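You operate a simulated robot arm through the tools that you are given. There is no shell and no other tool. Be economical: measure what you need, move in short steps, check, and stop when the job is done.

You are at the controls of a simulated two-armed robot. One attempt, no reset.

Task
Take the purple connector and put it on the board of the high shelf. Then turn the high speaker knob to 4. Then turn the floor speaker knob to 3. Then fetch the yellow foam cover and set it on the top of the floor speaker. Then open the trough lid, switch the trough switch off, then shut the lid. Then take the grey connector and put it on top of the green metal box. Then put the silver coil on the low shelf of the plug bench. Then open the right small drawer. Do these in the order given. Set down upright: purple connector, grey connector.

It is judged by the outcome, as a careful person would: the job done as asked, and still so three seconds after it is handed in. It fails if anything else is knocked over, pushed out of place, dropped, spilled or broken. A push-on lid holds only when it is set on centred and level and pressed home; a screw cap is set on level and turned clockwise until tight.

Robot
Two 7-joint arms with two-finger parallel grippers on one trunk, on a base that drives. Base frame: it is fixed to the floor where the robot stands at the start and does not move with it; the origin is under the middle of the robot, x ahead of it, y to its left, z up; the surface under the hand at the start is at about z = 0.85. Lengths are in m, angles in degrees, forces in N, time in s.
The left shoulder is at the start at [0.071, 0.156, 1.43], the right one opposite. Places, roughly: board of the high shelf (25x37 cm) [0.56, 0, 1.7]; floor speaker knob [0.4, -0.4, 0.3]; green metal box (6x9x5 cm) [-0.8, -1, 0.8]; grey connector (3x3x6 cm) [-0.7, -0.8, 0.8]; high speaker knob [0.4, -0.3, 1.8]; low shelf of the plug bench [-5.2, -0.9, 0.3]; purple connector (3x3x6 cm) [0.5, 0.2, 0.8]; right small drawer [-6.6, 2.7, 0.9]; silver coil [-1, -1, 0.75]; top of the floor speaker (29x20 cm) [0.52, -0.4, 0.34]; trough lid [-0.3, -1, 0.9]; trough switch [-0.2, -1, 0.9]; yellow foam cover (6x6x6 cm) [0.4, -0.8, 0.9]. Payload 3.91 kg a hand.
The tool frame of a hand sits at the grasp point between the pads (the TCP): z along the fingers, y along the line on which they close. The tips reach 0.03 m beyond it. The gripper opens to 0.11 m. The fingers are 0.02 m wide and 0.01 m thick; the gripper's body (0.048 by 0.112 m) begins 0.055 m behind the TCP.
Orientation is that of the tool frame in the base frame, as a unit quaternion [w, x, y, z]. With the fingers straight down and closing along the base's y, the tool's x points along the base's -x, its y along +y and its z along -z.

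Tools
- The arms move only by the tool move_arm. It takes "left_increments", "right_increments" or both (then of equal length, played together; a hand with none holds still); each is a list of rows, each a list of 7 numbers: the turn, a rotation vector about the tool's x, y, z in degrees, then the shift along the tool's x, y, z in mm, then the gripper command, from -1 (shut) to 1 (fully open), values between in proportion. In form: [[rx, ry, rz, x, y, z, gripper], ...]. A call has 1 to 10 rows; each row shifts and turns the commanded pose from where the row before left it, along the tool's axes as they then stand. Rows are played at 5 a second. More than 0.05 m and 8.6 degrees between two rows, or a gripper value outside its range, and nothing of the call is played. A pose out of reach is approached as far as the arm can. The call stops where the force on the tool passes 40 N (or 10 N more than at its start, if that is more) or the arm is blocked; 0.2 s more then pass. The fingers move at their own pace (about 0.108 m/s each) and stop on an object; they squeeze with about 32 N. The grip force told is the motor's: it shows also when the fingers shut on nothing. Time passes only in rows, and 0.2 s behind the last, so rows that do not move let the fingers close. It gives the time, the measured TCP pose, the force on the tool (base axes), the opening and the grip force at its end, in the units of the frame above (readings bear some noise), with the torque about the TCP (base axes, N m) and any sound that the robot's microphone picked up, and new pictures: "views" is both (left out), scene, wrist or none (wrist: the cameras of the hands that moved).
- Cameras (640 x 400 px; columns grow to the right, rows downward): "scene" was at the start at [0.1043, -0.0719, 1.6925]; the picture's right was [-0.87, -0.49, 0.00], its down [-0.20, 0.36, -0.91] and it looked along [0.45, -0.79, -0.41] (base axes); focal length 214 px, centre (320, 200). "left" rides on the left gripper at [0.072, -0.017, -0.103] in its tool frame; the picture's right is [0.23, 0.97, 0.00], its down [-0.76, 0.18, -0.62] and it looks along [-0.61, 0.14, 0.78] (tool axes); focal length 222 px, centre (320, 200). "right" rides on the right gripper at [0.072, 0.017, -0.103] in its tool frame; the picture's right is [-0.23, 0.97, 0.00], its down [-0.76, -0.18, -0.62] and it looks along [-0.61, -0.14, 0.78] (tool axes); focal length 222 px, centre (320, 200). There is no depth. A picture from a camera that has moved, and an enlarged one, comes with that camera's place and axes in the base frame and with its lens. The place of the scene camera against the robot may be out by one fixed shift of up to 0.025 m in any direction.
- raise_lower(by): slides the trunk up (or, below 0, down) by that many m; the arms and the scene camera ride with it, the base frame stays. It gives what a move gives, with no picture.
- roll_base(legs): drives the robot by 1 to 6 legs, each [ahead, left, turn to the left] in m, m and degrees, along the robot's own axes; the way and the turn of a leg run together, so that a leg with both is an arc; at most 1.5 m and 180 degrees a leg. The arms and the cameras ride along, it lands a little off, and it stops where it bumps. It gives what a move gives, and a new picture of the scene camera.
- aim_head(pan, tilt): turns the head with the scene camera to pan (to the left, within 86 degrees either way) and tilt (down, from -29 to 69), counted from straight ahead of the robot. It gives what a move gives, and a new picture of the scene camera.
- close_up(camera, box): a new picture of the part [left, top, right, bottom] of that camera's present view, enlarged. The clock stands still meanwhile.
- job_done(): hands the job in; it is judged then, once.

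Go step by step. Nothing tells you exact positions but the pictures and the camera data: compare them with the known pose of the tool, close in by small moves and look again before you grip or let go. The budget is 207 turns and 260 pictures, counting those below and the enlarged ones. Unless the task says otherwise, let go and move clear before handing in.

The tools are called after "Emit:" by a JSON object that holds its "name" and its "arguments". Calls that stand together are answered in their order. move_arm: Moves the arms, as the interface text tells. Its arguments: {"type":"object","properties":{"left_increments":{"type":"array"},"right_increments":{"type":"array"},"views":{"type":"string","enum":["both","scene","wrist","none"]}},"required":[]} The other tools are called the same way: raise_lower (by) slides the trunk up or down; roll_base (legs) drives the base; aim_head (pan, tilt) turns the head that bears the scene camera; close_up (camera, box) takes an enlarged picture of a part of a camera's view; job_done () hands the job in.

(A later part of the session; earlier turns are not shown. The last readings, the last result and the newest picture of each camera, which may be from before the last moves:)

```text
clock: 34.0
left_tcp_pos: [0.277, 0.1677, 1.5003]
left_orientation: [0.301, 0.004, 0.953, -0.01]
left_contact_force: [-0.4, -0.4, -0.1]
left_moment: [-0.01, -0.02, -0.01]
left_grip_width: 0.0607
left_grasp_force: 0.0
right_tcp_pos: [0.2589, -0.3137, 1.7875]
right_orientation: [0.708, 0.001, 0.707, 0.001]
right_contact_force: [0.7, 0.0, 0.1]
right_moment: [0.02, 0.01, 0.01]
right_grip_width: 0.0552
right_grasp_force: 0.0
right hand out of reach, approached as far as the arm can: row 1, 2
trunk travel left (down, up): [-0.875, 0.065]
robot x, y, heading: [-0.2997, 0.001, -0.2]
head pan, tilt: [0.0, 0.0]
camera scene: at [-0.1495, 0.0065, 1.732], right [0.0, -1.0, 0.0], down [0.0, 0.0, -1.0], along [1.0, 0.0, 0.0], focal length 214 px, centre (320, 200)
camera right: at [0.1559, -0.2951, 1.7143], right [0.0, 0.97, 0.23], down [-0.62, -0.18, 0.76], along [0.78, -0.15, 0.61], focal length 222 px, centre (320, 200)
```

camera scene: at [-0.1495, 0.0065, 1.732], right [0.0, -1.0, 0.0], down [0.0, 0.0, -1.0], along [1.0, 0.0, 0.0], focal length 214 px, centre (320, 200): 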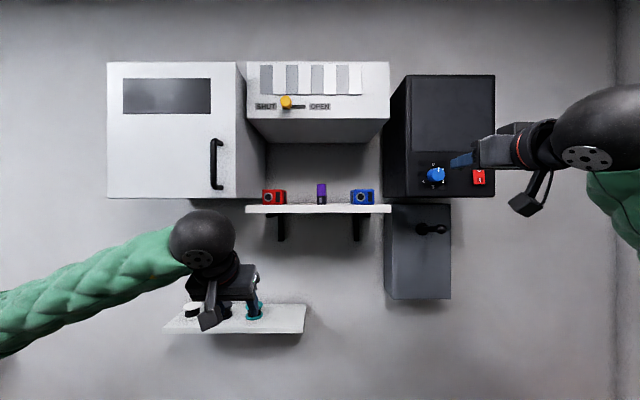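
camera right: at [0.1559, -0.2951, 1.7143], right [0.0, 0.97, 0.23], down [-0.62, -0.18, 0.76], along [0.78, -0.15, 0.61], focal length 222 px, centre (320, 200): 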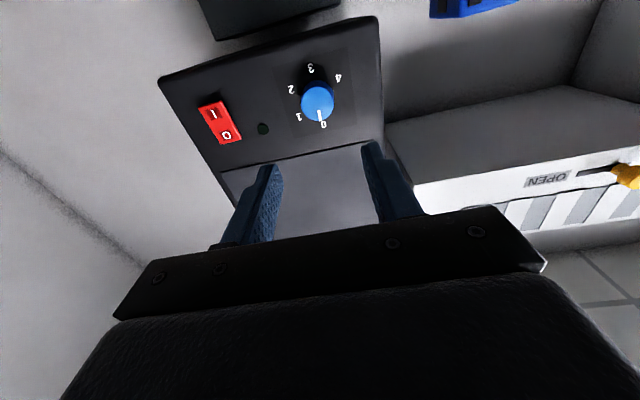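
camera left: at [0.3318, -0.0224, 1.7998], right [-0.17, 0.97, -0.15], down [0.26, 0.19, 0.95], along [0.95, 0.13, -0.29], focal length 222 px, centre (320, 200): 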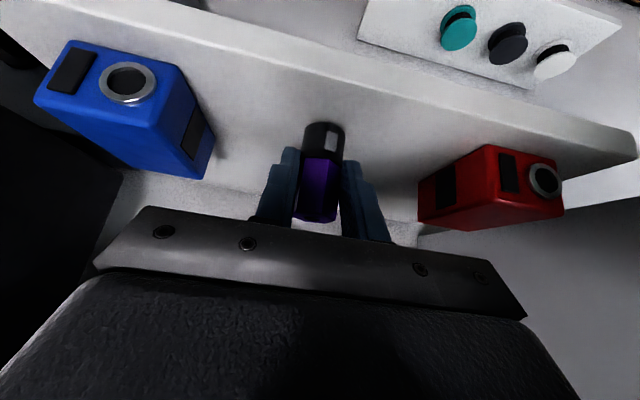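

Fingers point straight forward; knob face is at about (0.42, -0.315, 1.781), current pointer at 0. Advancing partway and checking.

Emit:
{"name": "move_arm", "arguments": {"right_increments": [[0, 0, 0, 3, -1, 35, 0.3], [0, 0, 0, 3, 0, 35, 0.3], [0, 0, 0, 0, 0, 30, 0.3]], "views": "both"}}

Emit:
{"name": "close_up", "arguments": {"camera": "right", "box": [200, 60, 440, 210]}}

```text
clock: 34.8
left_tcp_pos: [0.2799, 0.1723, 1.5004]
left_orientation: [0.302, 0.004, 0.953, -0.011]
left_contact_force: [-0.1, 0.0, -0.4]
left_moment: [0.0, 0.0, 0.0]
left_grip_width: 0.0603
left_grasp_force: 0.0
right_tcp_pos: [0.3572, -0.3089, 1.7819]
right_orientation: [0.707, 0.001, 0.707, -0.002]
right_contact_force: [-0.2, 0.7, 0.2]
right_moment: [0.0, 0.02, -0.01]
right_grip_width: 0.0715
right_grasp_force: 0.1
trunk travel left (down, up): [-0.875, 0.065]
robot x, y, heading: [-0.2957, -0.001, -0.2]
head pan, tilt: [0.0, 0.0]
camera scene: at [-0.1479, 0.0105, 1.7317], right [0.0, -1.0, 0.0], down [0.0, 0.0, -1.0], along [1.0, 0.0, 0.0], focal length 214 px, centre (320, 200)
camera right: at [0.2557, -0.2915, 1.7092], right [0.0, 0.97, 0.23], down [-0.62, -0.17, 0.76], along [0.78, -0.14, 0.61], focal length 222 px, centre (320, 200)
```

scene: 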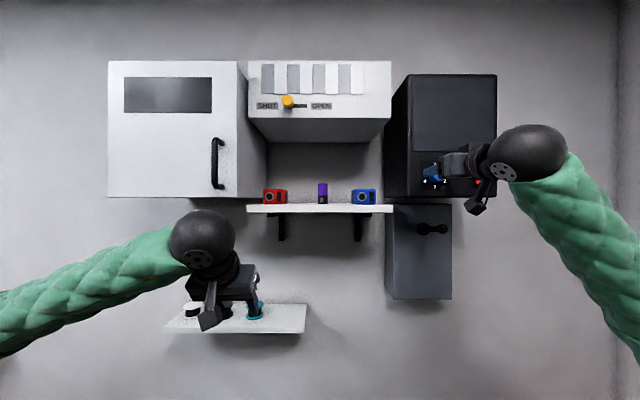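
right: 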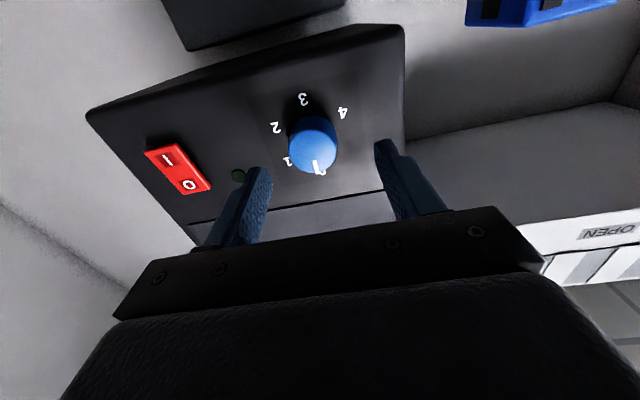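

```text
2.67 times, centred on (320, 135) of right
camera zoom: at [0.2557, -0.2915, 1.7092], right [0.0, 0.97, 0.23], down [-0.62, -0.17, 0.76], along [0.78, -0.14, 0.61], focal length 592 px, centre (320, 373)
```

zoom: 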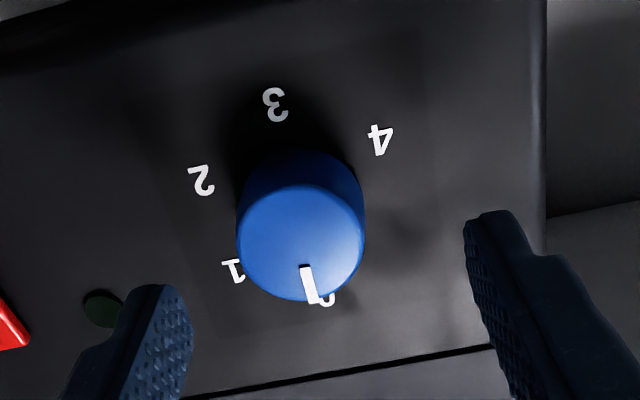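

Knob face centre refined to (0.3915, -0.312, 1.7735), panel at x≈0.415. Centring and rolling the hand −60° before gripping.

Emit:
{"name": "move_arm", "arguments": {"right_increments": [[0, 0, 0, 8.5, -3, 0, 0.3], [0, 0, -8.5, 0, 0, 0, 0.3], [0, 0, -8.5, 0, 0, 0, 0.3], [0, 0, -8.5, 0, 0, 0, 0.3], [0, 0, -8.5, 0, 0, 0, 0.3], [0, 0, -8.5, 0, 0, 0, 0.3], [0, 0, -8.5, 0, 0, 0, 0.3], [0, 0, -8.5, 0, 0, 0, 0.3]], "views": "wrist"}}

```text
clock: 36.6
left_tcp_pos: [0.2777, 0.1704, 1.5004]
left_orientation: [0.302, 0.004, 0.953, -0.01]
left_contact_force: [-0.1, -0.4, 0.0]
left_moment: [-0.01, 0.03, 0.01]
left_grip_width: 0.0603
left_grasp_force: 0.2
right_tcp_pos: [0.3586, -0.3135, 1.773]
right_orientation: [0.613, -0.35, 0.614, -0.353]
right_contact_force: [-0.7, -0.1, 0.0]
right_moment: [-0.03, 0.03, 0.05]
right_grip_width: 0.0715
right_grasp_force: 0.0
trunk travel left (down, up): [-0.875, 0.065]
robot x, y, heading: [-0.3, 0.0009, -0.2]
head pan, tilt: [0.0, 0.0]
camera right: at [0.256, -0.3663, 1.7218], right [0.0, 0.69, -0.73], down [-0.62, 0.57, 0.54], along [0.78, 0.45, 0.43], focal length 222 px, centre (320, 200)
```

right: 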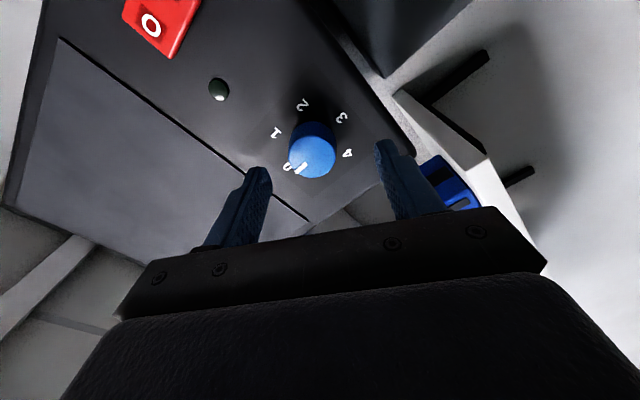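

Aligned. Advancing 20 mm and gripping the knob.

Emit:
{"name": "move_arm", "arguments": {"right_increments": [[0, 0, 0, 0, 0, 10, 0.3], [0, 0, 0, 0, 0, 10, 0.3], [0, 0, 0, 0, 0, 0, -1], [0, 0, 0, 0, 0, 0, -1]], "views": "wrist"}}

```text
clock: 37.6
left_tcp_pos: [0.2779, 0.1684, 1.499]
left_orientation: [0.301, 0.004, 0.953, -0.01]
left_contact_force: [-0.6, 0.1, -0.8]
left_moment: [-0.04, -0.02, -0.01]
left_grip_width: 0.0606
left_grasp_force: 0.2
right_tcp_pos: [0.3772, -0.3168, 1.7781]
right_orientation: [0.616, -0.345, 0.613, -0.354]
right_contact_force: [3.1, -5.3, 10.3]
right_moment: [0.06, -0.22, 0.01]
right_grip_width: 0.035
right_grasp_force: 45.1
trunk travel left (down, up): [-0.875, 0.065]
robot x, y, heading: [-0.2946, -0.0018, -0.0]
head pan, tilt: [0.0, 0.0]
stopped in row 4 (right hand): the force on the tool passed its limit at 44 N (the readings are from after the stop); the commanded pose is now the measured one
camera right: at [0.2748, -0.3697, 1.7254], right [0.01, 0.69, -0.72], down [-0.62, 0.57, 0.54], along [0.78, 0.44, 0.44], focal length 222 px, centre (320, 200)
```

right: 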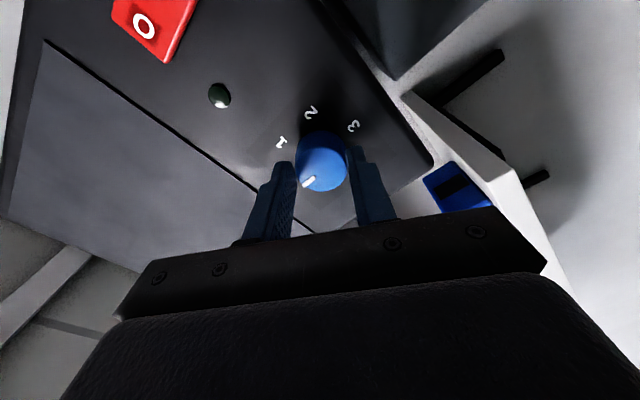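

Knob gripped (35 mm). Turning clockwise.

Emit:
{"name": "move_arm", "arguments": {"right_increments": [[0, 0, 6, 0, 0, 0, -1], [0, 0, 8.5, 0, 0, 0, -1], [0, 0, 8.5, 0, 0, 0, -1], [0, 0, 8.5, 0, 0, 0, -1], [0, 0, 8.5, 0, 0, 0, -1], [0, 0, 8.5, 0, 0, 0, -1], [0, 0, 8.5, 0, 0, 0, -1]], "views": "wrist"}}

```text
clock: 39.2
left_tcp_pos: [0.2775, 0.1701, 1.4986]
left_orientation: [0.303, 0.004, 0.953, -0.011]
left_contact_force: [-0.3, 1.1, -1.1]
left_moment: [-0.01, 0.01, -0.01]
left_grip_width: 0.0603
left_grasp_force: 0.1
right_tcp_pos: [0.3769, -0.3153, 1.7763]
right_orientation: [0.709, -0.012, 0.705, -0.016]
right_contact_force: [-15.5, 8.7, -24.4]
right_moment: [-0.03, 0.67, 0.11]
right_grip_width: 0.0349
right_grasp_force: 45.1
trunk travel left (down, up): [-0.875, 0.065]
robot x, y, heading: [-0.3002, -0.0028, -0.3]
head pan, tilt: [0.0, 0.0]
camera right: at [0.2753, -0.2997, 1.7027], right [0.01, 0.98, 0.19], down [-0.63, -0.14, 0.76], along [0.78, -0.12, 0.62], focal length 222 px, centre (320, 200)
```

right: 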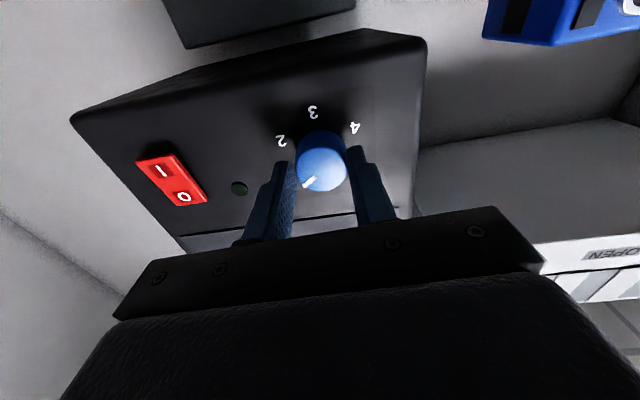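

It turns well, about 57°. Relieving the side load slightly and continuing.

Emit:
{"name": "move_arm", "arguments": {"right_increments": [[0, 0, 0, 2.5, 1, -1, -1], [0, 0, 8.5, 0, 0, 0, -1], [0, 0, 8.5, 0, 0, 0, -1], [0, 0, 8.5, 0, 0, 0, -1], [0, 0, 8.5, 0, 0, 0, -1], [0, 0, 8.5, 0, 0, 0, -1], [0, 0, 8.5, 0, 0, 0, -1], [0, 0, 8.5, 0, 0, 0, -1]], "views": "wrist"}}

```text
clock: 40.5
left_tcp_pos: [0.2778, 0.1716, 1.4987]
left_orientation: [0.302, 0.002, 0.953, -0.009]
left_contact_force: [-0.9, 0.3, -0.1]
left_moment: [0.03, 0.0, 0.04]
left_grip_width: 0.0607
left_grasp_force: 0.0
right_tcp_pos: [0.3761, -0.313, 1.777]
right_orientation: [0.675, 0.224, 0.666, 0.222]
right_contact_force: [9.0, 6.5, 13.5]
right_moment: [-0.06, -0.97, -0.08]
right_grip_width: 0.0352
right_grasp_force: 44.7
trunk travel left (down, up): [-0.875, 0.065]
robot x, y, heading: [-0.2959, -0.003, -0.2]
head pan, tilt: [0.0, 0.0]
stopped in row 6 (right hand): the force on the tool passed its limit at 42 N (the readings are from after the stop); the commanded pose is now the measured one
camera right: at [0.2755, -0.2542, 1.7271], right [-0.01, 0.64, 0.76], down [-0.63, -0.6, 0.5], along [0.78, -0.48, 0.41], focal length 222 px, centre (320, 200)
```

right: 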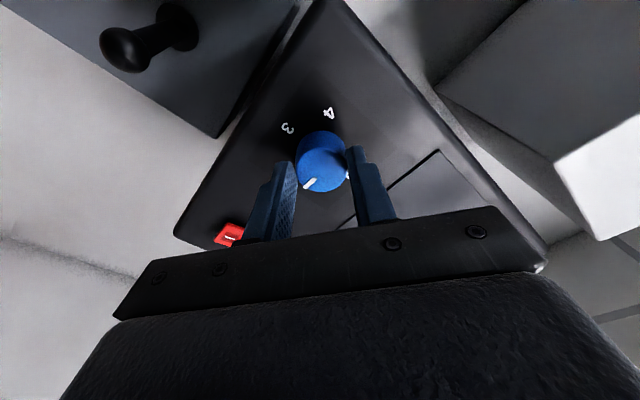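

Emit:
{"name": "move_arm", "arguments": {"right_increments": [[0, 0, 6, 0, 0, 0, -1], [0, 0, 6, 0, 0, 0, -1], [0, 0, 6, 0, 0, 0, -1], [0, 0, 6, 0, 0, 0, -1], [0, 0, 6, 0, 0, 0, -1]], "views": "wrist"}}

```text
clock: 41.8
left_tcp_pos: [0.2795, 0.1718, 1.499]
left_orientation: [0.302, 0.002, 0.953, -0.009]
left_contact_force: [0.5, 0.6, -0.2]
left_moment: [0.0, 0.0, -0.02]
left_grip_width: 0.0605
left_grasp_force: 0.2
right_tcp_pos: [0.3775, -0.3104, 1.7769]
right_orientation: [0.597, 0.386, 0.586, 0.388]
right_contact_force: [6.3, 8.1, 15.6]
right_moment: [-0.14, -0.71, 0.43]
right_grip_width: 0.0346
right_grasp_force: 45.1
trunk travel left (down, up): [-0.875, 0.065]
robot x, y, heading: [-0.2991, -0.0019, -0.3]
head pan, tilt: [0.0, 0.0]
stopped in row 5 (right hand): the force on the tool passed its limit at 42 N (the readings are from after the stop); the commanded pose is now the measured one
camera right: at [0.2751, -0.2368, 1.7628], right [-0.01, 0.18, 0.98], down [-0.63, -0.77, 0.13], along [0.78, -0.62, 0.12], focal length 222 px, centre (320, 200)
```

right: 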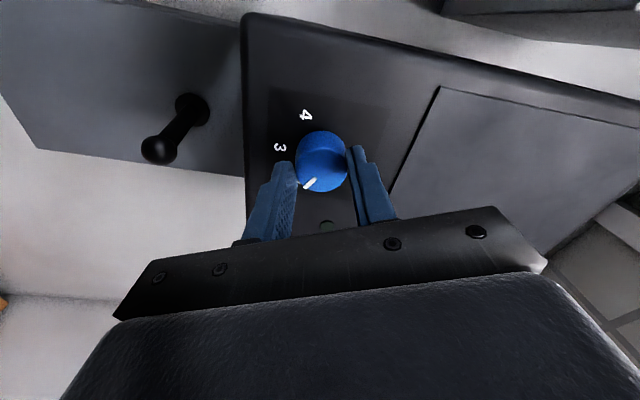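

About 125° turned. Opening, rolling back, and regripping.

Emit:
{"name": "move_arm", "arguments": {"right_increments": [[0, 0, 0, 0, 0, 0, 0.3], [0, 0, 0, 0, 0, 0, 0.3], [0, 0, -8.5, 0, 0, 0, 0.3], [0, 0, -8.5, 0, 0, 0, 0.3], [0, 0, -8.5, 0, 0, 0, 0.3], [0, 0, -8.5, 0, 0, 0, 0.3], [0, 0, -8.5, 0, 0, 0, 0.3], [0, 0, -8.5, 0, 0, 0, 0.3], [0, 0, -8.5, 0, 0, 0, 0.3], [0, 0, -7, 0, 0, 0, 0.3]], "views": "wrist"}}

```text
clock: 44.0
left_tcp_pos: [0.2788, 0.1693, 1.5009]
left_orientation: [0.301, 0.003, 0.953, -0.009]
left_contact_force: [0.8, -0.2, 1.3]
left_moment: [0.0, -0.01, -0.01]
left_grip_width: 0.0604
left_grasp_force: 0.2
right_tcp_pos: [0.3773, -0.3142, 1.777]
right_orientation: [0.711, 0.003, 0.703, -0.002]
right_contact_force: [0.8, 0.6, -0.3]
right_moment: [0.01, 0.02, -0.03]
right_grip_width: 0.0716
right_grasp_force: 0.1
trunk travel left (down, up): [-0.875, 0.065]
robot x, y, heading: [-0.299, 0.0006, -0.2]
head pan, tilt: [0.0, 0.0]
camera right: at [0.2753, -0.2962, 1.7031], right [0.0, 0.97, 0.23], down [-0.63, -0.17, 0.75], along [0.77, -0.15, 0.62], focal length 222 px, centre (320, 200)
```

right: 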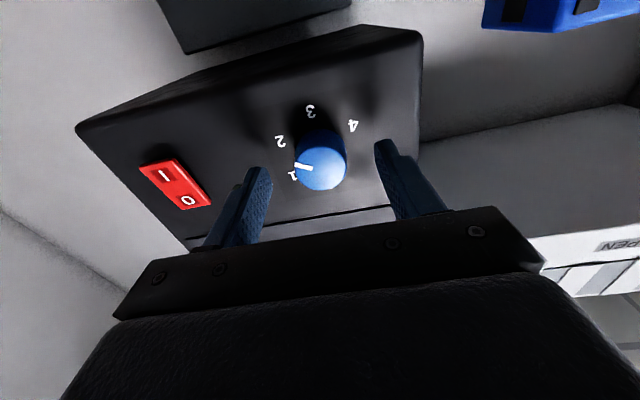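

Emit:
{"name": "close_up", "arguments": {"camera": "right", "box": [256, 90, 384, 200]}}

```text
3.64 times, centred on (320, 145) of right
camera zoom: at [0.2753, -0.2962, 1.7031], right [0.0, 0.97, 0.23], down [-0.63, -0.17, 0.75], along [0.77, -0.15, 0.62], focal length 808 px, centre (320, 400)
```

zoom: 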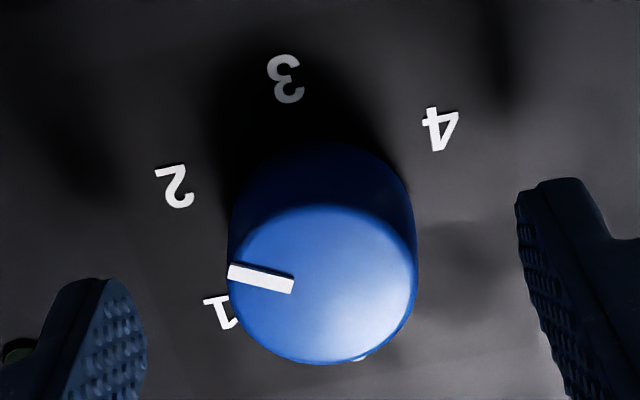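

The pointer now sits at about 118°, i.e. at 2. Rolling back another 60° and gripping for the second turn.

Emit:
{"name": "move_arm", "arguments": {"right_increments": [[0, 0, -8.5, 1, 0, 0, 0.3], [0, 0, -8.5, 0, 0, 0, 0.3], [0, 0, -8.5, 0, 0, 0, 0.3], [0, 0, -8.5, 0, 0, 0, 0.3], [0, 0, -8.5, 0, 0, 0, 0.3], [0, 0, -8.5, 0, 0, 0, 0.3], [0, 0, -8.5, 0, 0, 0, 0.3], [0, 0, 0, 0, 0, 0, -0.5], [0, 0, 0, 0, 0, 0, -1]], "views": "none"}}

Emit:
{"name": "move_arm", "arguments": {"right_increments": [[0, 0, 7, 0, 0, 0, -1], [0, 0, 7, 0, 0, 0, -1], [0, 0, 7, 0, 0, 0, -1], [0, 0, 7, 0, 0, 0, -1], [0, 0, 7, 0, 0, 0, -1], [0, 0, 7, 0, 0, 0, -1], [0, 0, 7, 0, 0, 0, -1], [0, 0, 7, 0, 0, 0, -1]], "views": "wrist"}}

```text
clock: 46.0
left_tcp_pos: [0.2783, 0.1691, 1.5008]
left_orientation: [0.301, 0.004, 0.953, -0.01]
left_contact_force: [-0.4, 0.5, 0.6]
left_moment: [0.01, 0.01, -0.03]
left_grip_width: 0.0604
left_grasp_force: 0.1
right_tcp_pos: [0.3764, -0.3182, 1.7772]
right_orientation: [0.618, -0.344, 0.612, -0.355]
right_contact_force: [11.0, -10.8, 32.0]
right_moment: [0.07, -0.8, -0.68]
right_grip_width: 0.0352
right_grasp_force: 44.6
trunk travel left (down, up): [-0.875, 0.065]
robot x, y, heading: [-0.2956, -0.0001, -0.1]
head pan, tilt: [0.0, 0.0]
```

```text
clock: 47.8
left_tcp_pos: [0.2763, 0.1683, 1.4986]
left_orientation: [0.302, 0.004, 0.953, -0.01]
left_contact_force: [0.0, 0.1, -0.2]
left_moment: [0.02, -0.03, 0.0]
left_grip_width: 0.0606
left_grasp_force: 0.0
right_tcp_pos: [0.3764, -0.315, 1.774]
right_orientation: [0.71, -0.02, 0.704, -0.022]
right_contact_force: [-12.0, -6.2, -17.2]
right_moment: [0.03, 0.13, -0.43]
right_grip_width: 0.0347
right_grasp_force: 44.9
trunk travel left (down, up): [-0.875, 0.065]
robot x, y, heading: [-0.2932, -0.002, 0.0]
head pan, tilt: [0.0, 0.0]
camera right: at [0.2741, -0.3013, 1.6999], right [0.0, 0.99, 0.17], down [-0.63, -0.13, 0.77], along [0.78, -0.11, 0.62], focal length 222 px, centre (320, 200)
```

right: 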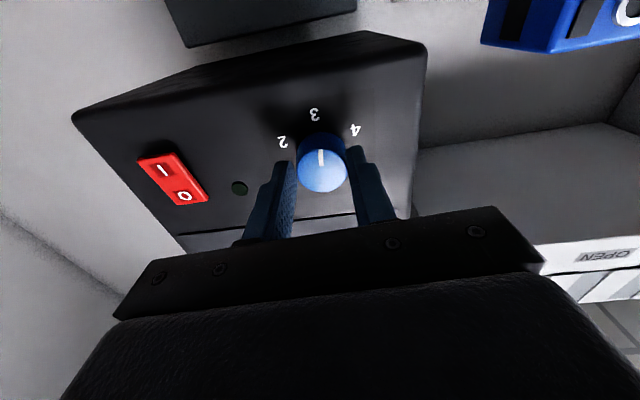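

Pointer near 3. Continuing about 63° more.

Emit:
{"name": "move_arm", "arguments": {"right_increments": [[0, 0, 7, 1, -1, -0.5, -1], [0, 0, 7, 0, 0, 0, -1], [0, 0, 7, 0, 0, 0, -1], [0, 0, 7, 0, 0, 0, -1], [0, 0, 7, 0, 0, 0, -1], [0, 0, 7, 0, 0, 0, -1], [0, 0, 7, 0, 0, 0, -1], [0, 0, 7, 0, 0, 0, -1]], "views": "wrist"}}

```text
clock: 49.6
left_tcp_pos: [0.2777, 0.1736, 1.4994]
left_orientation: [0.301, 0.002, 0.953, -0.011]
left_contact_force: [0.3, -0.2, -0.8]
left_moment: [0.02, 0.0, 0.01]
left_grip_width: 0.0606
left_grasp_force: 0.0
right_tcp_pos: [0.3768, -0.3099, 1.776]
right_orientation: [0.639, 0.313, 0.629, 0.313]
right_contact_force: [0.8, 16.1, 8.7]
right_moment: [-1.06, -0.35, 0.06]
right_grip_width: 0.0348
right_grasp_force: 44.8
trunk travel left (down, up): [-0.875, 0.065]
robot x, y, heading: [-0.3002, 0.0025, -0.1]
head pan, tilt: [0.0, 0.0]
camera right: at [0.2743, -0.2417, 1.7443], right [-0.01, 0.41, 0.91], down [-0.63, -0.71, 0.31], along [0.78, -0.57, 0.27], focal length 222 px, centre (320, 200)
```

right: 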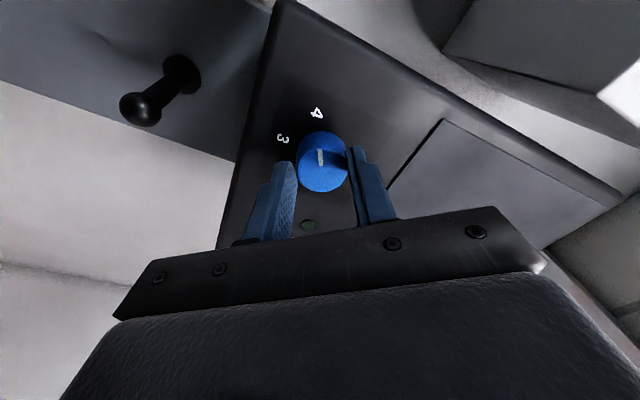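

Emit:
{"name": "close_up", "arguments": {"camera": "right", "box": [256, 90, 384, 200]}}

```text
3.64 times, centred on (320, 145) of right
camera zoom: at [0.2743, -0.2417, 1.7443], right [-0.01, 0.41, 0.91], down [-0.63, -0.71, 0.31], along [0.78, -0.57, 0.27], focal length 808 px, centre (320, 400)
```

zoom: 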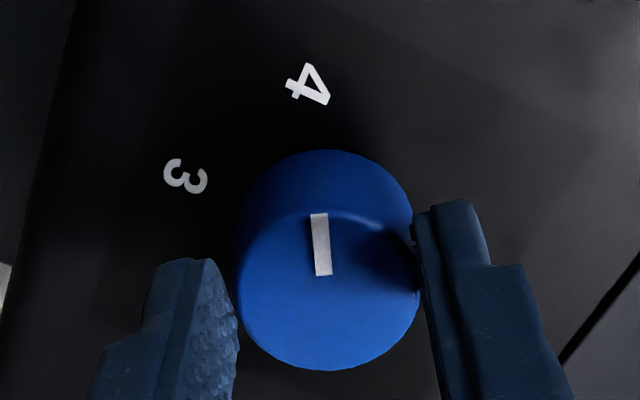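

The mark points at 242°, i.e. right at 4 with the end stop felt. Releasing and backing away.

Emit:
{"name": "move_arm", "arguments": {"right_increments": [[0, 0, 0, 0, 0, 0, 0.3], [0, 0, 0, 0, 0, 0, 0.3], [0, 0, 0, 0, 0, -25, 0.3], [0, 0, 0, 0, 0, -45, 0.3], [0, 0, -8, 0, 0, -45, 0.3], [0, 0, -8, 0, 0, 0, 0.3], [0, 0, -8, 0, 0, 0, 0.3], [0, 0, -8, 0, 0, 0, 0.3], [0, 0, -8, 0, 0, 0, 0.3], [0, 0, -8, 0, 0, 0, 0.3]], "views": "wrist"}}

Emit:
{"name": "close_up", "arguments": {"camera": "right", "box": [240, 40, 400, 140]}}

```text
clock: 51.8
left_tcp_pos: [0.279, 0.171, 1.5001]
left_orientation: [0.301, 0.004, 0.954, -0.01]
left_contact_force: [-0.5, -0.2, -0.1]
left_moment: [0.02, -0.02, 0.0]
left_grip_width: 0.0607
left_grasp_force: 0.1
right_tcp_pos: [0.262, -0.3129, 1.773]
right_orientation: [0.711, 0.029, 0.702, 0.026]
right_contact_force: [0.9, 0.2, 0.1]
right_moment: [0.0, -0.02, -0.01]
right_grip_width: 0.0714
right_grasp_force: 0.0
trunk travel left (down, up): [-0.875, 0.065]
robot x, y, heading: [-0.2984, -0.0033, -0.3]
head pan, tilt: [0.0, 0.0]
camera right: at [0.1601, -0.2894, 1.7016], right [0.0, 0.95, 0.3], down [-0.63, -0.23, 0.74], along [0.77, -0.19, 0.6], focal length 222 px, centre (320, 200)
```

right: 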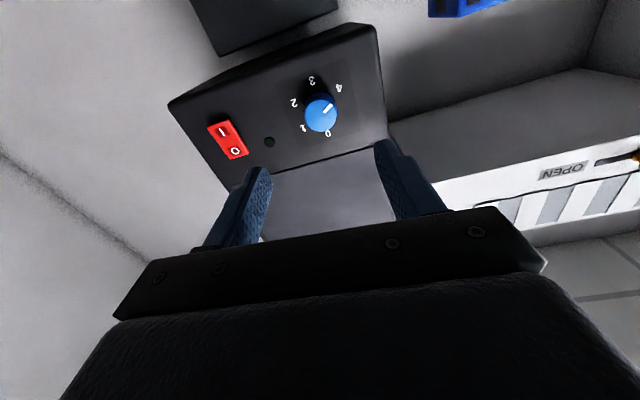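

```text
4.00 times, centred on (320, 90) of right
camera zoom: at [0.1601, -0.2894, 1.7016], right [0.0, 0.95, 0.3], down [-0.63, -0.23, 0.74], along [0.77, -0.19, 0.6], focal length 888 px, centre (320, 640)
```

zoom: 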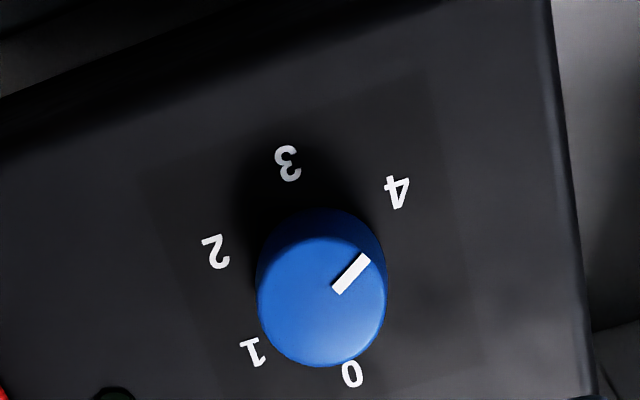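

The high knob stands at 4. Now the floor speaker: looking down-right to plan lowering the trunk.

Emit:
{"name": "aim_head", "arguments": {"pan": -40, "tilt": 50}}

Emit:
{"name": "aim_head", "arguments": {"pan": 45, "tilt": 50}}

```text
clock: 53.0
left_tcp_pos: [0.2768, 0.1712, 1.5]
left_orientation: [0.302, 0.003, 0.953, -0.01]
left_contact_force: [-0.6, -0.1, 0.8]
left_moment: [-0.01, 0.02, 0.05]
left_grip_width: 0.0606
left_grasp_force: 0.0
right_tcp_pos: [0.2616, -0.3147, 1.773]
right_orientation: [0.711, 0.031, 0.702, 0.026]
right_contact_force: [-0.6, 0.0, 0.6]
right_moment: [-0.02, 0.02, 0.0]
right_grip_width: 0.0715
right_grasp_force: 0.1
trunk travel left (down, up): [-0.875, 0.065]
robot x, y, heading: [-0.2985, 0.0001, -0.2]
head pan, tilt: [-40.0, 50.0]
camera scene: at [-0.1798, -0.0404, 1.6541], right [-0.64, -0.76, 0.0], down [-0.59, 0.49, -0.64], along [0.49, -0.41, -0.77], focal length 214 px, centre (320, 200)
```

scene: 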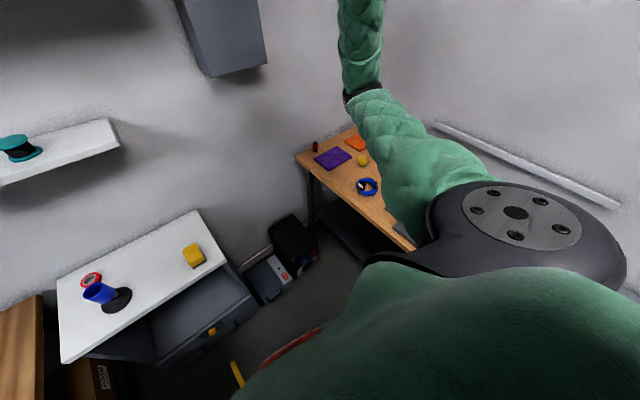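

```text
clock: 54.6
left_tcp_pos: [0.2785, 0.17, 1.5003]
left_orientation: [0.301, 0.003, 0.954, -0.01]
left_contact_force: [-0.3, 0.0, -0.5]
left_moment: [0.02, 0.02, 0.01]
left_grip_width: 0.0605
left_grasp_force: 0.0
right_tcp_pos: [0.2626, -0.3139, 1.7737]
right_orientation: [0.711, 0.031, 0.702, 0.025]
right_contact_force: [-0.4, 0.5, 0.5]
right_moment: [-0.02, -0.02, -0.02]
right_grip_width: 0.0714
right_grasp_force: 0.0
trunk travel left (down, up): [-0.875, 0.065]
robot x, y, heading: [-0.2987, 0.0014, -0.4]
head pan, tilt: [45.0, 50.0]
camera scene: at [-0.184, 0.0633, 1.654], right [0.7, -0.71, 0.0], down [-0.54, -0.54, -0.64], along [0.46, 0.45, -0.77], focal length 214 px, centre (320, 200)
```

scene: 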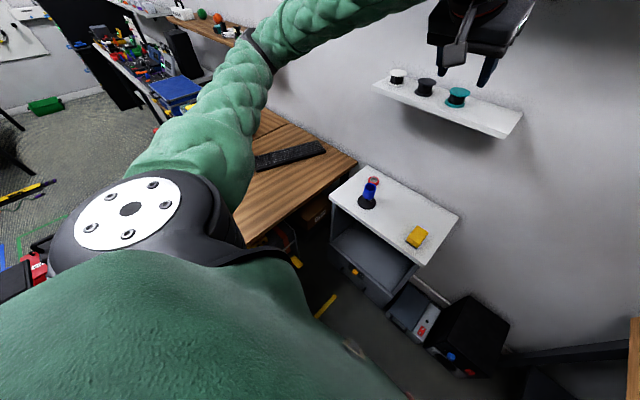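

The floor speaker is the black box on the floor at right-front. Both elbows hang over the desk edges, so I'll back off, bring the arms forward and narrow, then lower the trunk.

Emit:
{"name": "roll_base", "arguments": {"legs": [[-0.3, 0, 0]]}}

Emit:
{"name": "move_arm", "arguments": {"right_increments": [[0, 0, 0, 40, 8, 12, 0.3], [0, 0, 0, 40, 8, 12, 0.3], [0, 0, 0, 40, 8, 12, 0.3], [0, 0, 0, 40, 8, 12, 0.3], [0, 0, 0, 40, 8, 12, 0.3], [0, 0, 0, 40, 8, 12, 0.3], [0, 0, 0, 40, 8, 12, 0.3], [0, 0, 0, 40, 8, 12, 0.3], [0, 0, 0, 40, 8, 12, 0.3], [0, 0, 0, 40, 8, 12, 0.3]], "left_increments": [[0, 0, 0, 0, 0, 25, 0.1], [0, 0, 0, 0, 0, 25, 0.1], [0, 0, 0, 0, 0, 25, 0.1], [0, 0, 0, 0, 0, 25, 0.1], [0, 0, 0, 0, 0, 25, 0.1], [0, 0, 0, 0, 0, 25, 0.1], [0, 0, 0, 0, 0, 25, 0.1], [0, 0, 0, 0, 0, 25, 0.1], [0, 0, 0, 0, 0, 25, 0.1], [0, 0, 0, 0, 0, 0, 0.1]], "views": "scene"}}

Emit:
{"name": "aim_head", "arguments": {"pan": -40, "tilt": 50}}

```text
clock: 56.6
left_tcp_pos: [-0.021, 0.1695, 1.5005]
left_orientation: [0.301, 0.007, 0.953, -0.012]
left_contact_force: [0.2, 0.0, -0.4]
left_moment: [0.02, 0.04, -0.02]
left_grip_width: 0.0605
left_grasp_force: 0.0
right_tcp_pos: [-0.0382, -0.3158, 1.7714]
right_orientation: [0.71, 0.032, 0.703, 0.025]
right_contact_force: [-0.3, -0.4, 0.4]
right_moment: [0.0, -0.02, -0.01]
right_grip_width: 0.0716
right_grasp_force: 0.0
trunk travel left (down, up): [-0.875, 0.065]
robot x, y, heading: [-0.6005, -0.0021, -0.2]
head pan, tilt: [45.0, 50.0]
camera scene: at [-0.4838, 0.0644, 1.6538], right [0.7, -0.71, 0.0], down [-0.55, -0.54, -0.64], along [0.46, 0.45, -0.77], focal length 214 px, centre (320, 200)
```

scene: 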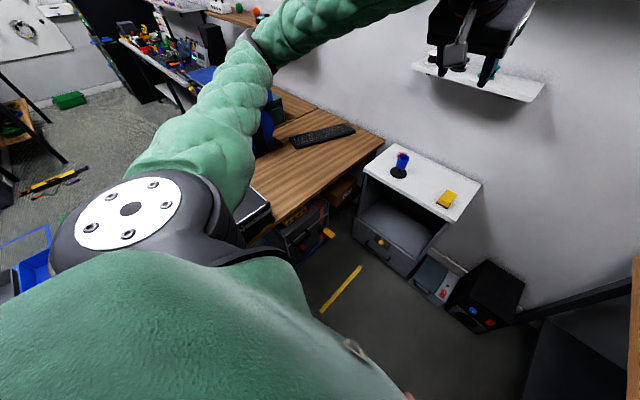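

```text
clock: 58.8
left_tcp_pos: [0.1083, 0.1651, 1.3131]
left_orientation: [0.302, 0.005, 0.953, -0.01]
left_contact_force: [-0.3, 0.8, 0.0]
left_moment: [0.03, -0.05, -0.02]
left_grip_width: 0.0604
left_grasp_force: 0.1
right_tcp_pos: [0.0907, -0.2027, 1.3861]
right_orientation: [0.711, 0.032, 0.702, 0.026]
right_contact_force: [0.3, 0.4, -0.5]
right_moment: [0.0, -0.03, -0.02]
right_grip_width: 0.0714
right_grasp_force: 0.1
right hand out of reach, approached as far as the arm can: row 5
trunk travel left (down, up): [-0.875, 0.065]
robot x, y, heading: [-0.6009, 0.0019, -0.2]
head pan, tilt: [45.0, 50.0]
camera scene: at [-0.4858, 0.0652, 1.6541], right [0.7, -0.71, 0.0], down [-0.55, -0.54, -0.64], along [0.46, 0.45, -0.77], focal length 214 px, centre (320, 200)
```

scene: 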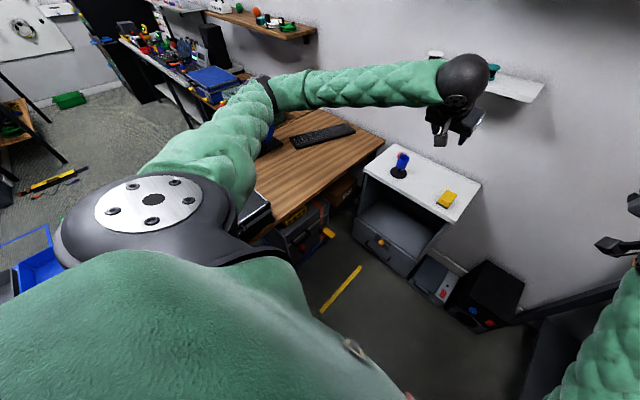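

```text
clock: 60.4
left_tcp_pos: [0.1081, 0.1656, 1.3136]
left_orientation: [0.301, 0.005, 0.953, -0.011]
left_contact_force: [-0.9, 0.3, -0.3]
left_moment: [-0.01, 0.0, 0.0]
left_grip_width: 0.0603
left_grasp_force: 0.0
right_tcp_pos: [0.09, -0.2027, 1.3836]
right_orientation: [0.711, 0.033, 0.702, 0.025]
right_contact_force: [-0.1, -0.2, 0.9]
right_moment: [0.01, -0.01, -0.02]
right_grip_width: 0.0715
right_grasp_force: 0.1
trunk travel left (down, up): [-0.875, 0.065]
robot x, y, heading: [-0.5972, 0.0045, -0.3]
head pan, tilt: [-40.0, 50.0]
camera scene: at [-0.4817, -0.0393, 1.654], right [-0.65, -0.76, 0.0], down [-0.58, 0.5, -0.64], along [0.49, -0.42, -0.77], focal length 214 px, centre (320, 200)
```

scene: 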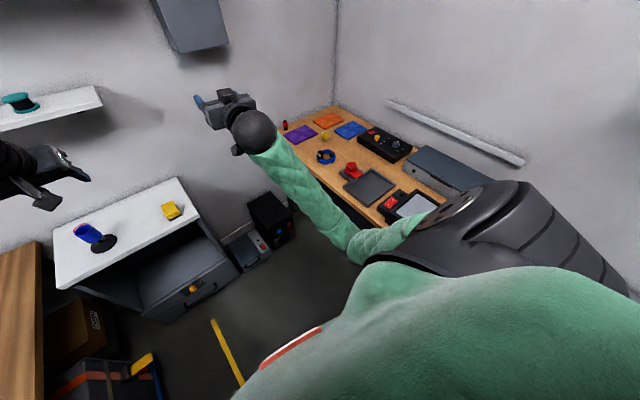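

Elbows sit at about y 0.45 and -0.30, both inside the corridor. Lowering the trunk.

Emit:
{"name": "raise_lower", "arguments": {"by": -0.4}}

Emit:
{"name": "raise_lower", "arguments": {"by": -0.4}}

Emit:
{"name": "aim_head", "arguments": {"pan": -25, "tilt": 25}}

```text
clock: 64.2
left_tcp_pos: [0.1093, 0.1593, 0.9147]
left_orientation: [0.302, 0.007, 0.953, -0.009]
left_contact_force: [-0.2, -0.4, -0.8]
left_moment: [0.04, 0.02, 0.03]
left_grip_width: 0.0603
left_grasp_force: 0.1
right_tcp_pos: [0.0911, -0.2085, 0.9843]
right_orientation: [0.71, 0.034, 0.703, 0.026]
right_contact_force: [0.4, 0.3, -0.2]
right_moment: [0.01, 0.03, -0.01]
right_grip_width: 0.0715
right_grasp_force: 0.1
trunk travel left (down, up): [-0.475, 0.465]
robot x, y, heading: [-0.5999, 0.0036, -0.6]
head pan, tilt: [-40.0, 50.0]
```

```text
clock: 66.3
left_tcp_pos: [0.2043, 0.1739, 0.7092]
left_orientation: [0.297, 0.048, 0.954, -0.003]
left_contact_force: [2.9, -3.1, -0.1]
left_moment: [0.25, 0.15, 0.17]
left_grip_width: 0.0605
left_grasp_force: 0.0
right_tcp_pos: [0.1508, -0.2057, 0.8082]
right_orientation: [0.713, 0.057, 0.697, -0.037]
right_contact_force: [2.2, 0.3, -0.4]
right_moment: [-0.01, -0.09, -0.05]
right_grip_width: 0.0714
right_grasp_force: 0.0
trunk travel left (down, up): [-0.274, 0.666]
robot x, y, heading: [-0.5108, 0.0368, -7.4]
head pan, tilt: [-40.0, 50.0]
stopped: the arm was blocked; the commanded pose is now the measured one
```

```text
clock: 67.2
left_tcp_pos: [0.2012, 0.1697, 0.7101]
left_orientation: [0.295, 0.053, 0.954, -0.006]
left_contact_force: [0.4, 0.5, -0.7]
left_moment: [0.02, -0.02, 0.02]
left_grip_width: 0.0605
left_grasp_force: 0.1
right_tcp_pos: [0.1486, -0.2028, 0.8112]
right_orientation: [0.715, 0.058, 0.696, -0.035]
right_contact_force: [0.3, -0.6, 0.1]
right_moment: [-0.02, -0.01, 0.01]
right_grip_width: 0.0714
right_grasp_force: 0.0
trunk travel left (down, up): [-0.274, 0.666]
robot x, y, heading: [-0.5043, 0.0438, -7.4]
head pan, tilt: [-25.0, 25.0]
camera scene: at [-0.3953, -0.155, 1.0953], right [-0.54, -0.83, -0.13], down [-0.34, 0.35, -0.87], along [0.77, -0.42, -0.47], focal length 214 px, centre (320, 200)
```

scene: 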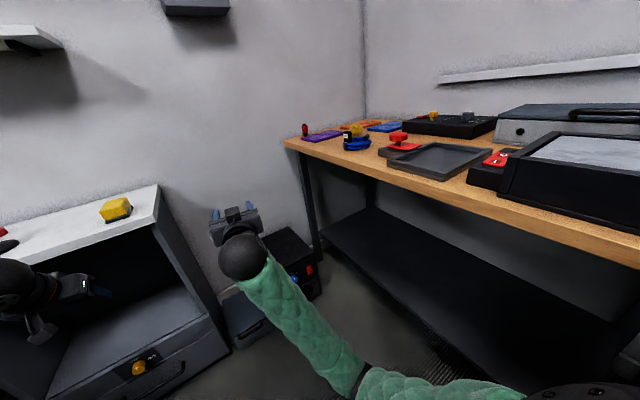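

The trunk was blocked — the robot leaned, probably the left elbow resting on the left desk. Raising again at once and looking.

Emit:
{"name": "raise_lower", "arguments": {"by": 0.3}}

Emit:
{"name": "aim_head", "arguments": {"pan": 60, "tilt": 45}}

```text
clock: 67.5
left_tcp_pos: [0.2506, 0.2245, 0.6527]
left_orientation: [0.263, 0.058, 0.963, -0.022]
left_contact_force: [5.9, -6.5, -4.1]
left_moment: [0.32, 0.23, 0.25]
left_grip_width: 0.0602
left_grasp_force: 0.1
right_tcp_pos: [0.1798, -0.1572, 0.818]
right_orientation: [0.708, 0.039, 0.696, -0.114]
right_contact_force: [0.4, -0.3, -0.1]
right_moment: [-0.01, -0.03, -0.05]
right_grip_width: 0.0715
right_grasp_force: 0.0
trunk travel left (down, up): [-0.275, 0.665]
robot x, y, heading: [-0.4741, 0.0353, -12.3]
head pan, tilt: [-25.0, 25.0]
stopped: the arm was blocked; the commanded pose is now the measured one
```

```text
clock: 69.1
left_tcp_pos: [0.2472, 0.2195, 0.6628]
left_orientation: [0.274, 0.059, 0.96, -0.029]
left_contact_force: [-0.5, -0.4, -0.2]
left_moment: [0.0, 0.0, 0.0]
left_grip_width: 0.0606
left_grasp_force: 0.1
right_tcp_pos: [0.1738, -0.155, 0.8151]
right_orientation: [0.712, 0.038, 0.693, -0.11]
right_contact_force: [-0.7, -0.8, -0.6]
right_moment: [0.03, -0.01, -0.02]
right_grip_width: 0.0716
right_grasp_force: 0.0
trunk travel left (down, up): [-0.275, 0.665]
robot x, y, heading: [-0.4772, 0.0401, -12.0]
head pan, tilt: [60.0, 45.0]
camera scene: at [-0.3928, -0.0209, 1.08], right [0.74, -0.67, -0.06], down [-0.45, -0.44, -0.78], along [0.49, 0.6, -0.63], focal length 214 px, centre (320, 200)
```

scene: 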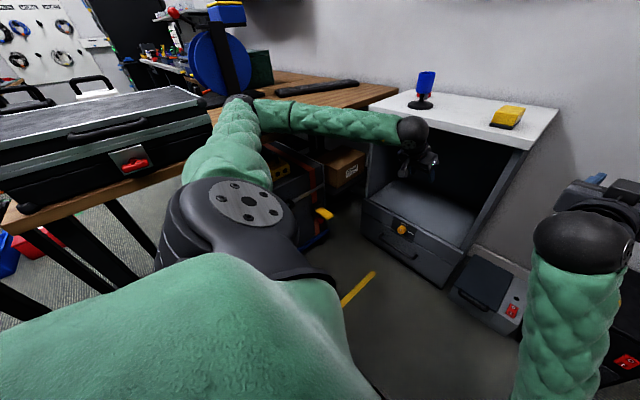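

I see a black flight case on the left desk right beside my left shoulder/elbow. The robot is settling; trying to raise again in a small amount.

Emit:
{"name": "raise_lower", "arguments": {"by": 0.05}}

```text
clock: 69.5
left_tcp_pos: [0.2764, 0.2836, 0.6125]
left_orientation: [0.252, 0.049, 0.965, -0.041]
left_contact_force: [-0.1, -0.3, 0.7]
left_moment: [0.05, -0.01, 0.02]
left_grip_width: 0.0602
left_grasp_force: 0.0
right_tcp_pos: [0.1977, -0.0921, 0.8093]
right_orientation: [0.705, 0.008, 0.689, -0.168]
right_contact_force: [-0.7, -0.8, 0.3]
right_moment: [0.05, 0.06, 0.13]
right_grip_width: 0.0717
right_grasp_force: 0.1
trunk travel left (down, up): [-0.279, 0.661]
robot x, y, heading: [-0.4595, 0.0347, -14.2]
head pan, tilt: [60.0, 45.0]
stopped: the arm was blocked; the commanded pose is now the measured one
```

Emit:
{"name": "aim_head", "arguments": {"pan": 0, "tilt": 20}}

Emit:
{"name": "aim_head", "arguments": {"pan": 86, "tilt": 35}}

Emit:
{"name": "aim_head", "arguments": {"pan": -86, "tilt": 35}}

```text
clock: 70.8
left_tcp_pos: [0.2735, 0.2746, 0.6213]
left_orientation: [0.258, 0.051, 0.963, -0.048]
left_contact_force: [0.3, -0.4, 0.4]
left_moment: [0.0, -0.03, 0.01]
left_grip_width: 0.0606
left_grasp_force: 0.0
right_tcp_pos: [0.1919, -0.0945, 0.8114]
right_orientation: [0.706, 0.011, 0.69, -0.16]
right_contact_force: [-1.0, 0.1, 0.0]
right_moment: [0.01, -0.01, 0.03]
right_grip_width: 0.0716
right_grasp_force: 0.2
trunk travel left (down, up): [-0.279, 0.661]
robot x, y, heading: [-0.4643, 0.038, -14.1]
head pan, tilt: [0.0, 20.0]
camera scene: at [-0.3479, -0.0904, 1.1144], right [-0.24, -0.97, -0.1], down [-0.3, 0.17, -0.94], along [0.92, -0.19, -0.34], focal length 214 px, centre (320, 200)
```

scene: 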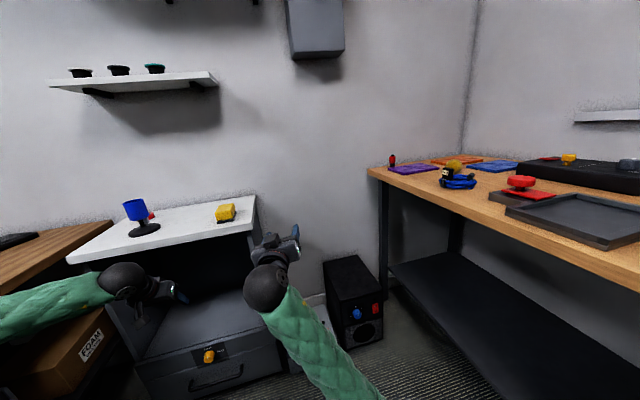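

```text
clock: 72.3
left_tcp_pos: [0.273, 0.2754, 0.6222]
left_orientation: [0.257, 0.052, 0.964, -0.049]
left_contact_force: [-1.3, -0.1, 0.0]
left_moment: [-0.01, -0.01, 0.01]
left_grip_width: 0.0604
left_grasp_force: 0.1
right_tcp_pos: [0.1912, -0.0943, 0.812]
right_orientation: [0.706, 0.011, 0.69, -0.161]
right_contact_force: [0.1, -0.4, 1.6]
right_moment: [-0.03, -0.02, 0.02]
right_grip_width: 0.0714
right_grasp_force: 0.1
trunk travel left (down, up): [-0.279, 0.661]
robot x, y, heading: [-0.4634, 0.0387, -13.9]
head pan, tilt: [85.9, 35.0]
camera scene: at [-0.4105, 0.0174, 1.099], right [0.95, -0.31, 0.0], down [-0.15, -0.46, -0.87], along [0.27, 0.83, -0.49], focal length 214 px, centre (320, 200)
```

scene: 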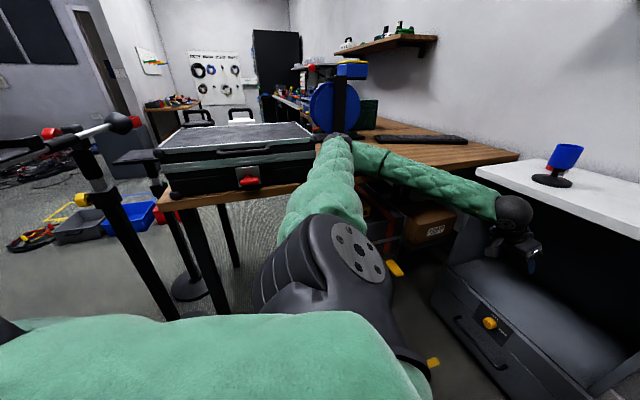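

```text
clock: 75.0
left_tcp_pos: [0.2731, 0.2746, 0.6214]
left_orientation: [0.256, 0.053, 0.964, -0.049]
left_contact_force: [1.0, -0.1, 0.1]
left_moment: [0.01, -0.05, 0.01]
left_grip_width: 0.0602
left_grasp_force: 0.0
right_tcp_pos: [0.1924, -0.0951, 0.8119]
right_orientation: [0.706, 0.011, 0.69, -0.16]
right_contact_force: [0.3, 0.5, -0.1]
right_moment: [0.02, -0.01, -0.04]
right_grip_width: 0.0716
right_grasp_force: 0.0
trunk travel left (down, up): [-0.279, 0.661]
robot x, y, heading: [-0.4657, 0.0392, -13.9]
head pan, tilt: [-85.9, 35.0]
camera scene: at [-0.4526, -0.1526, 1.0812], right [-0.99, 0.17, -0.01], down [0.12, 0.64, -0.76], along [-0.12, -0.75, -0.65], focal length 214 px, centre (320, 200)
```

scene: 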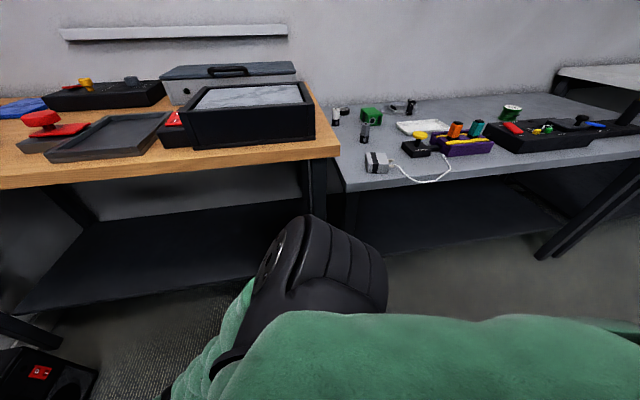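

Emit:
{"name": "aim_head", "arguments": {"pan": 75, "tilt": 20}}

Emit:
{"name": "close_up", "arguments": {"camera": "scene", "box": [200, 100, 440, 250]}}

```text
clock: 77.4
left_tcp_pos: [0.2731, 0.275, 0.6198]
left_orientation: [0.257, 0.051, 0.964, -0.048]
left_contact_force: [-0.3, 0.5, 0.6]
left_moment: [0.04, 0.0, 0.03]
left_grip_width: 0.0606
left_grasp_force: 0.0
right_tcp_pos: [0.1923, -0.0955, 0.8114]
right_orientation: [0.706, 0.011, 0.69, -0.16]
right_contact_force: [-0.6, 0.2, 0.5]
right_moment: [0.0, 0.02, 0.04]
right_grip_width: 0.0714
right_grasp_force: 0.1
trunk travel left (down, up): [-0.279, 0.661]
robot x, y, heading: [-0.4647, 0.0367, -13.8]
head pan, tilt: [75.0, 20.0]
camera scene: at [-0.3934, 0.0122, 1.1228], right [0.88, -0.48, -0.02], down [-0.14, -0.21, -0.97], along [0.46, 0.85, -0.25], focal length 214 px, centre (320, 200)
```

scene: 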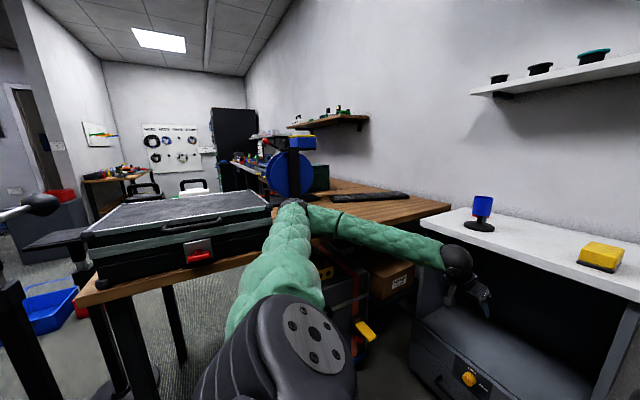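

```text
2.67 times, centred on (320, 175) of scene
camera zoom: at [-0.3934, 0.0122, 1.1228], right [0.88, -0.48, -0.02], down [-0.14, -0.21, -0.97], along [0.46, 0.85, -0.25], focal length 572 px, centre (320, 267)
```

zoom: 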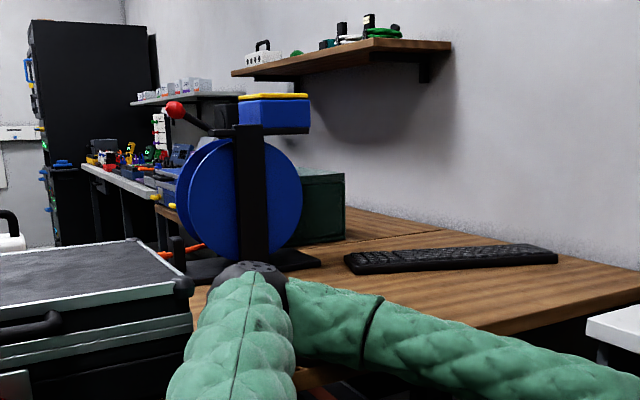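

The left elbow rests on the desk beside the band saw. The robot is gradually levelling as it rises; trying again.

Emit:
{"name": "raise_lower", "arguments": {"by": 0.2}}

Emit:
{"name": "raise_lower", "arguments": {"by": 0.2}}

Emit:
{"name": "aim_head", "arguments": {"pan": 75, "tilt": 25}}

```text
clock: 77.8
left_tcp_pos: [0.2984, 0.3154, 0.574]
left_orientation: [0.237, 0.046, 0.969, -0.057]
left_contact_force: [0.2, 0.3, -0.7]
left_moment: [-0.03, -0.05, 0.01]
left_grip_width: 0.0606
left_grasp_force: 0.0
right_tcp_pos: [0.216, -0.0566, 0.7962]
right_orientation: [0.697, -0.01, 0.687, -0.205]
right_contact_force: [1.4, 0.3, -1.5]
right_moment: [-0.02, -0.09, -0.05]
right_grip_width: 0.0718
right_grasp_force: 0.1
trunk travel left (down, up): [-0.282, 0.658]
robot x, y, heading: [-0.4533, 0.0288, -15.9]
head pan, tilt: [75.0, 20.0]
stopped: the arm was blocked; the commanded pose is now the measured one
```

```text
clock: 78.1
left_tcp_pos: [0.3186, 0.3488, 0.5242]
left_orientation: [0.215, 0.042, 0.974, -0.066]
left_contact_force: [-0.5, 1.4, -1.5]
left_moment: [-0.07, -0.05, -0.03]
left_grip_width: 0.0607
left_grasp_force: 0.2
right_tcp_pos: [0.2383, -0.0139, 0.7771]
right_orientation: [0.687, -0.034, 0.683, -0.243]
right_contact_force: [1.8, 1.5, -2.2]
right_moment: [-0.04, -0.13, -0.09]
right_grip_width: 0.0717
right_grasp_force: 0.0
trunk travel left (down, up): [-0.284, 0.656]
robot x, y, heading: [-0.4437, 0.0304, -17.9]
head pan, tilt: [75.0, 20.0]
stopped: the arm was blocked; the commanded pose is now the measured one
```

```text
clock: 78.7
left_tcp_pos: [0.3148, 0.3524, 0.5207]
left_orientation: [0.208, 0.043, 0.975, -0.063]
left_contact_force: [-0.2, -0.3, -0.1]
left_moment: [-0.03, -0.05, 0.0]
left_grip_width: 0.0604
left_grasp_force: 0.1
right_tcp_pos: [0.2337, -0.0105, 0.7808]
right_orientation: [0.689, -0.033, 0.681, -0.248]
right_contact_force: [-0.4, -0.7, 0.3]
right_moment: [0.03, 0.02, 0.0]
right_grip_width: 0.0712
right_grasp_force: 0.1
trunk travel left (down, up): [-0.284, 0.656]
robot x, y, heading: [-0.4442, 0.0281, -17.8]
head pan, tilt: [75.0, 25.0]
camera scene: at [-0.3838, -0.0272, 1.1208], right [0.84, -0.54, -0.03], down [-0.19, -0.25, -0.95], along [0.51, 0.8, -0.31], focal length 214 px, centre (320, 200)
```

scene: 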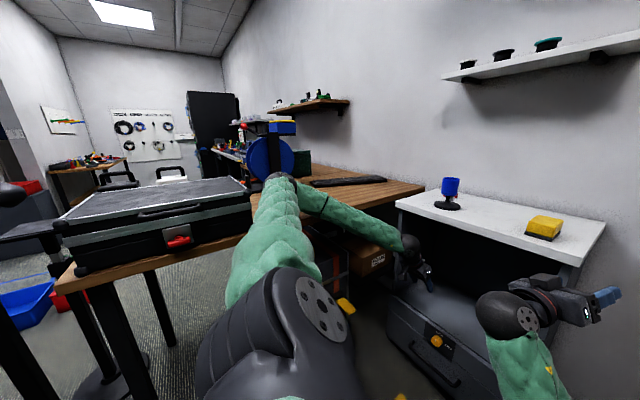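

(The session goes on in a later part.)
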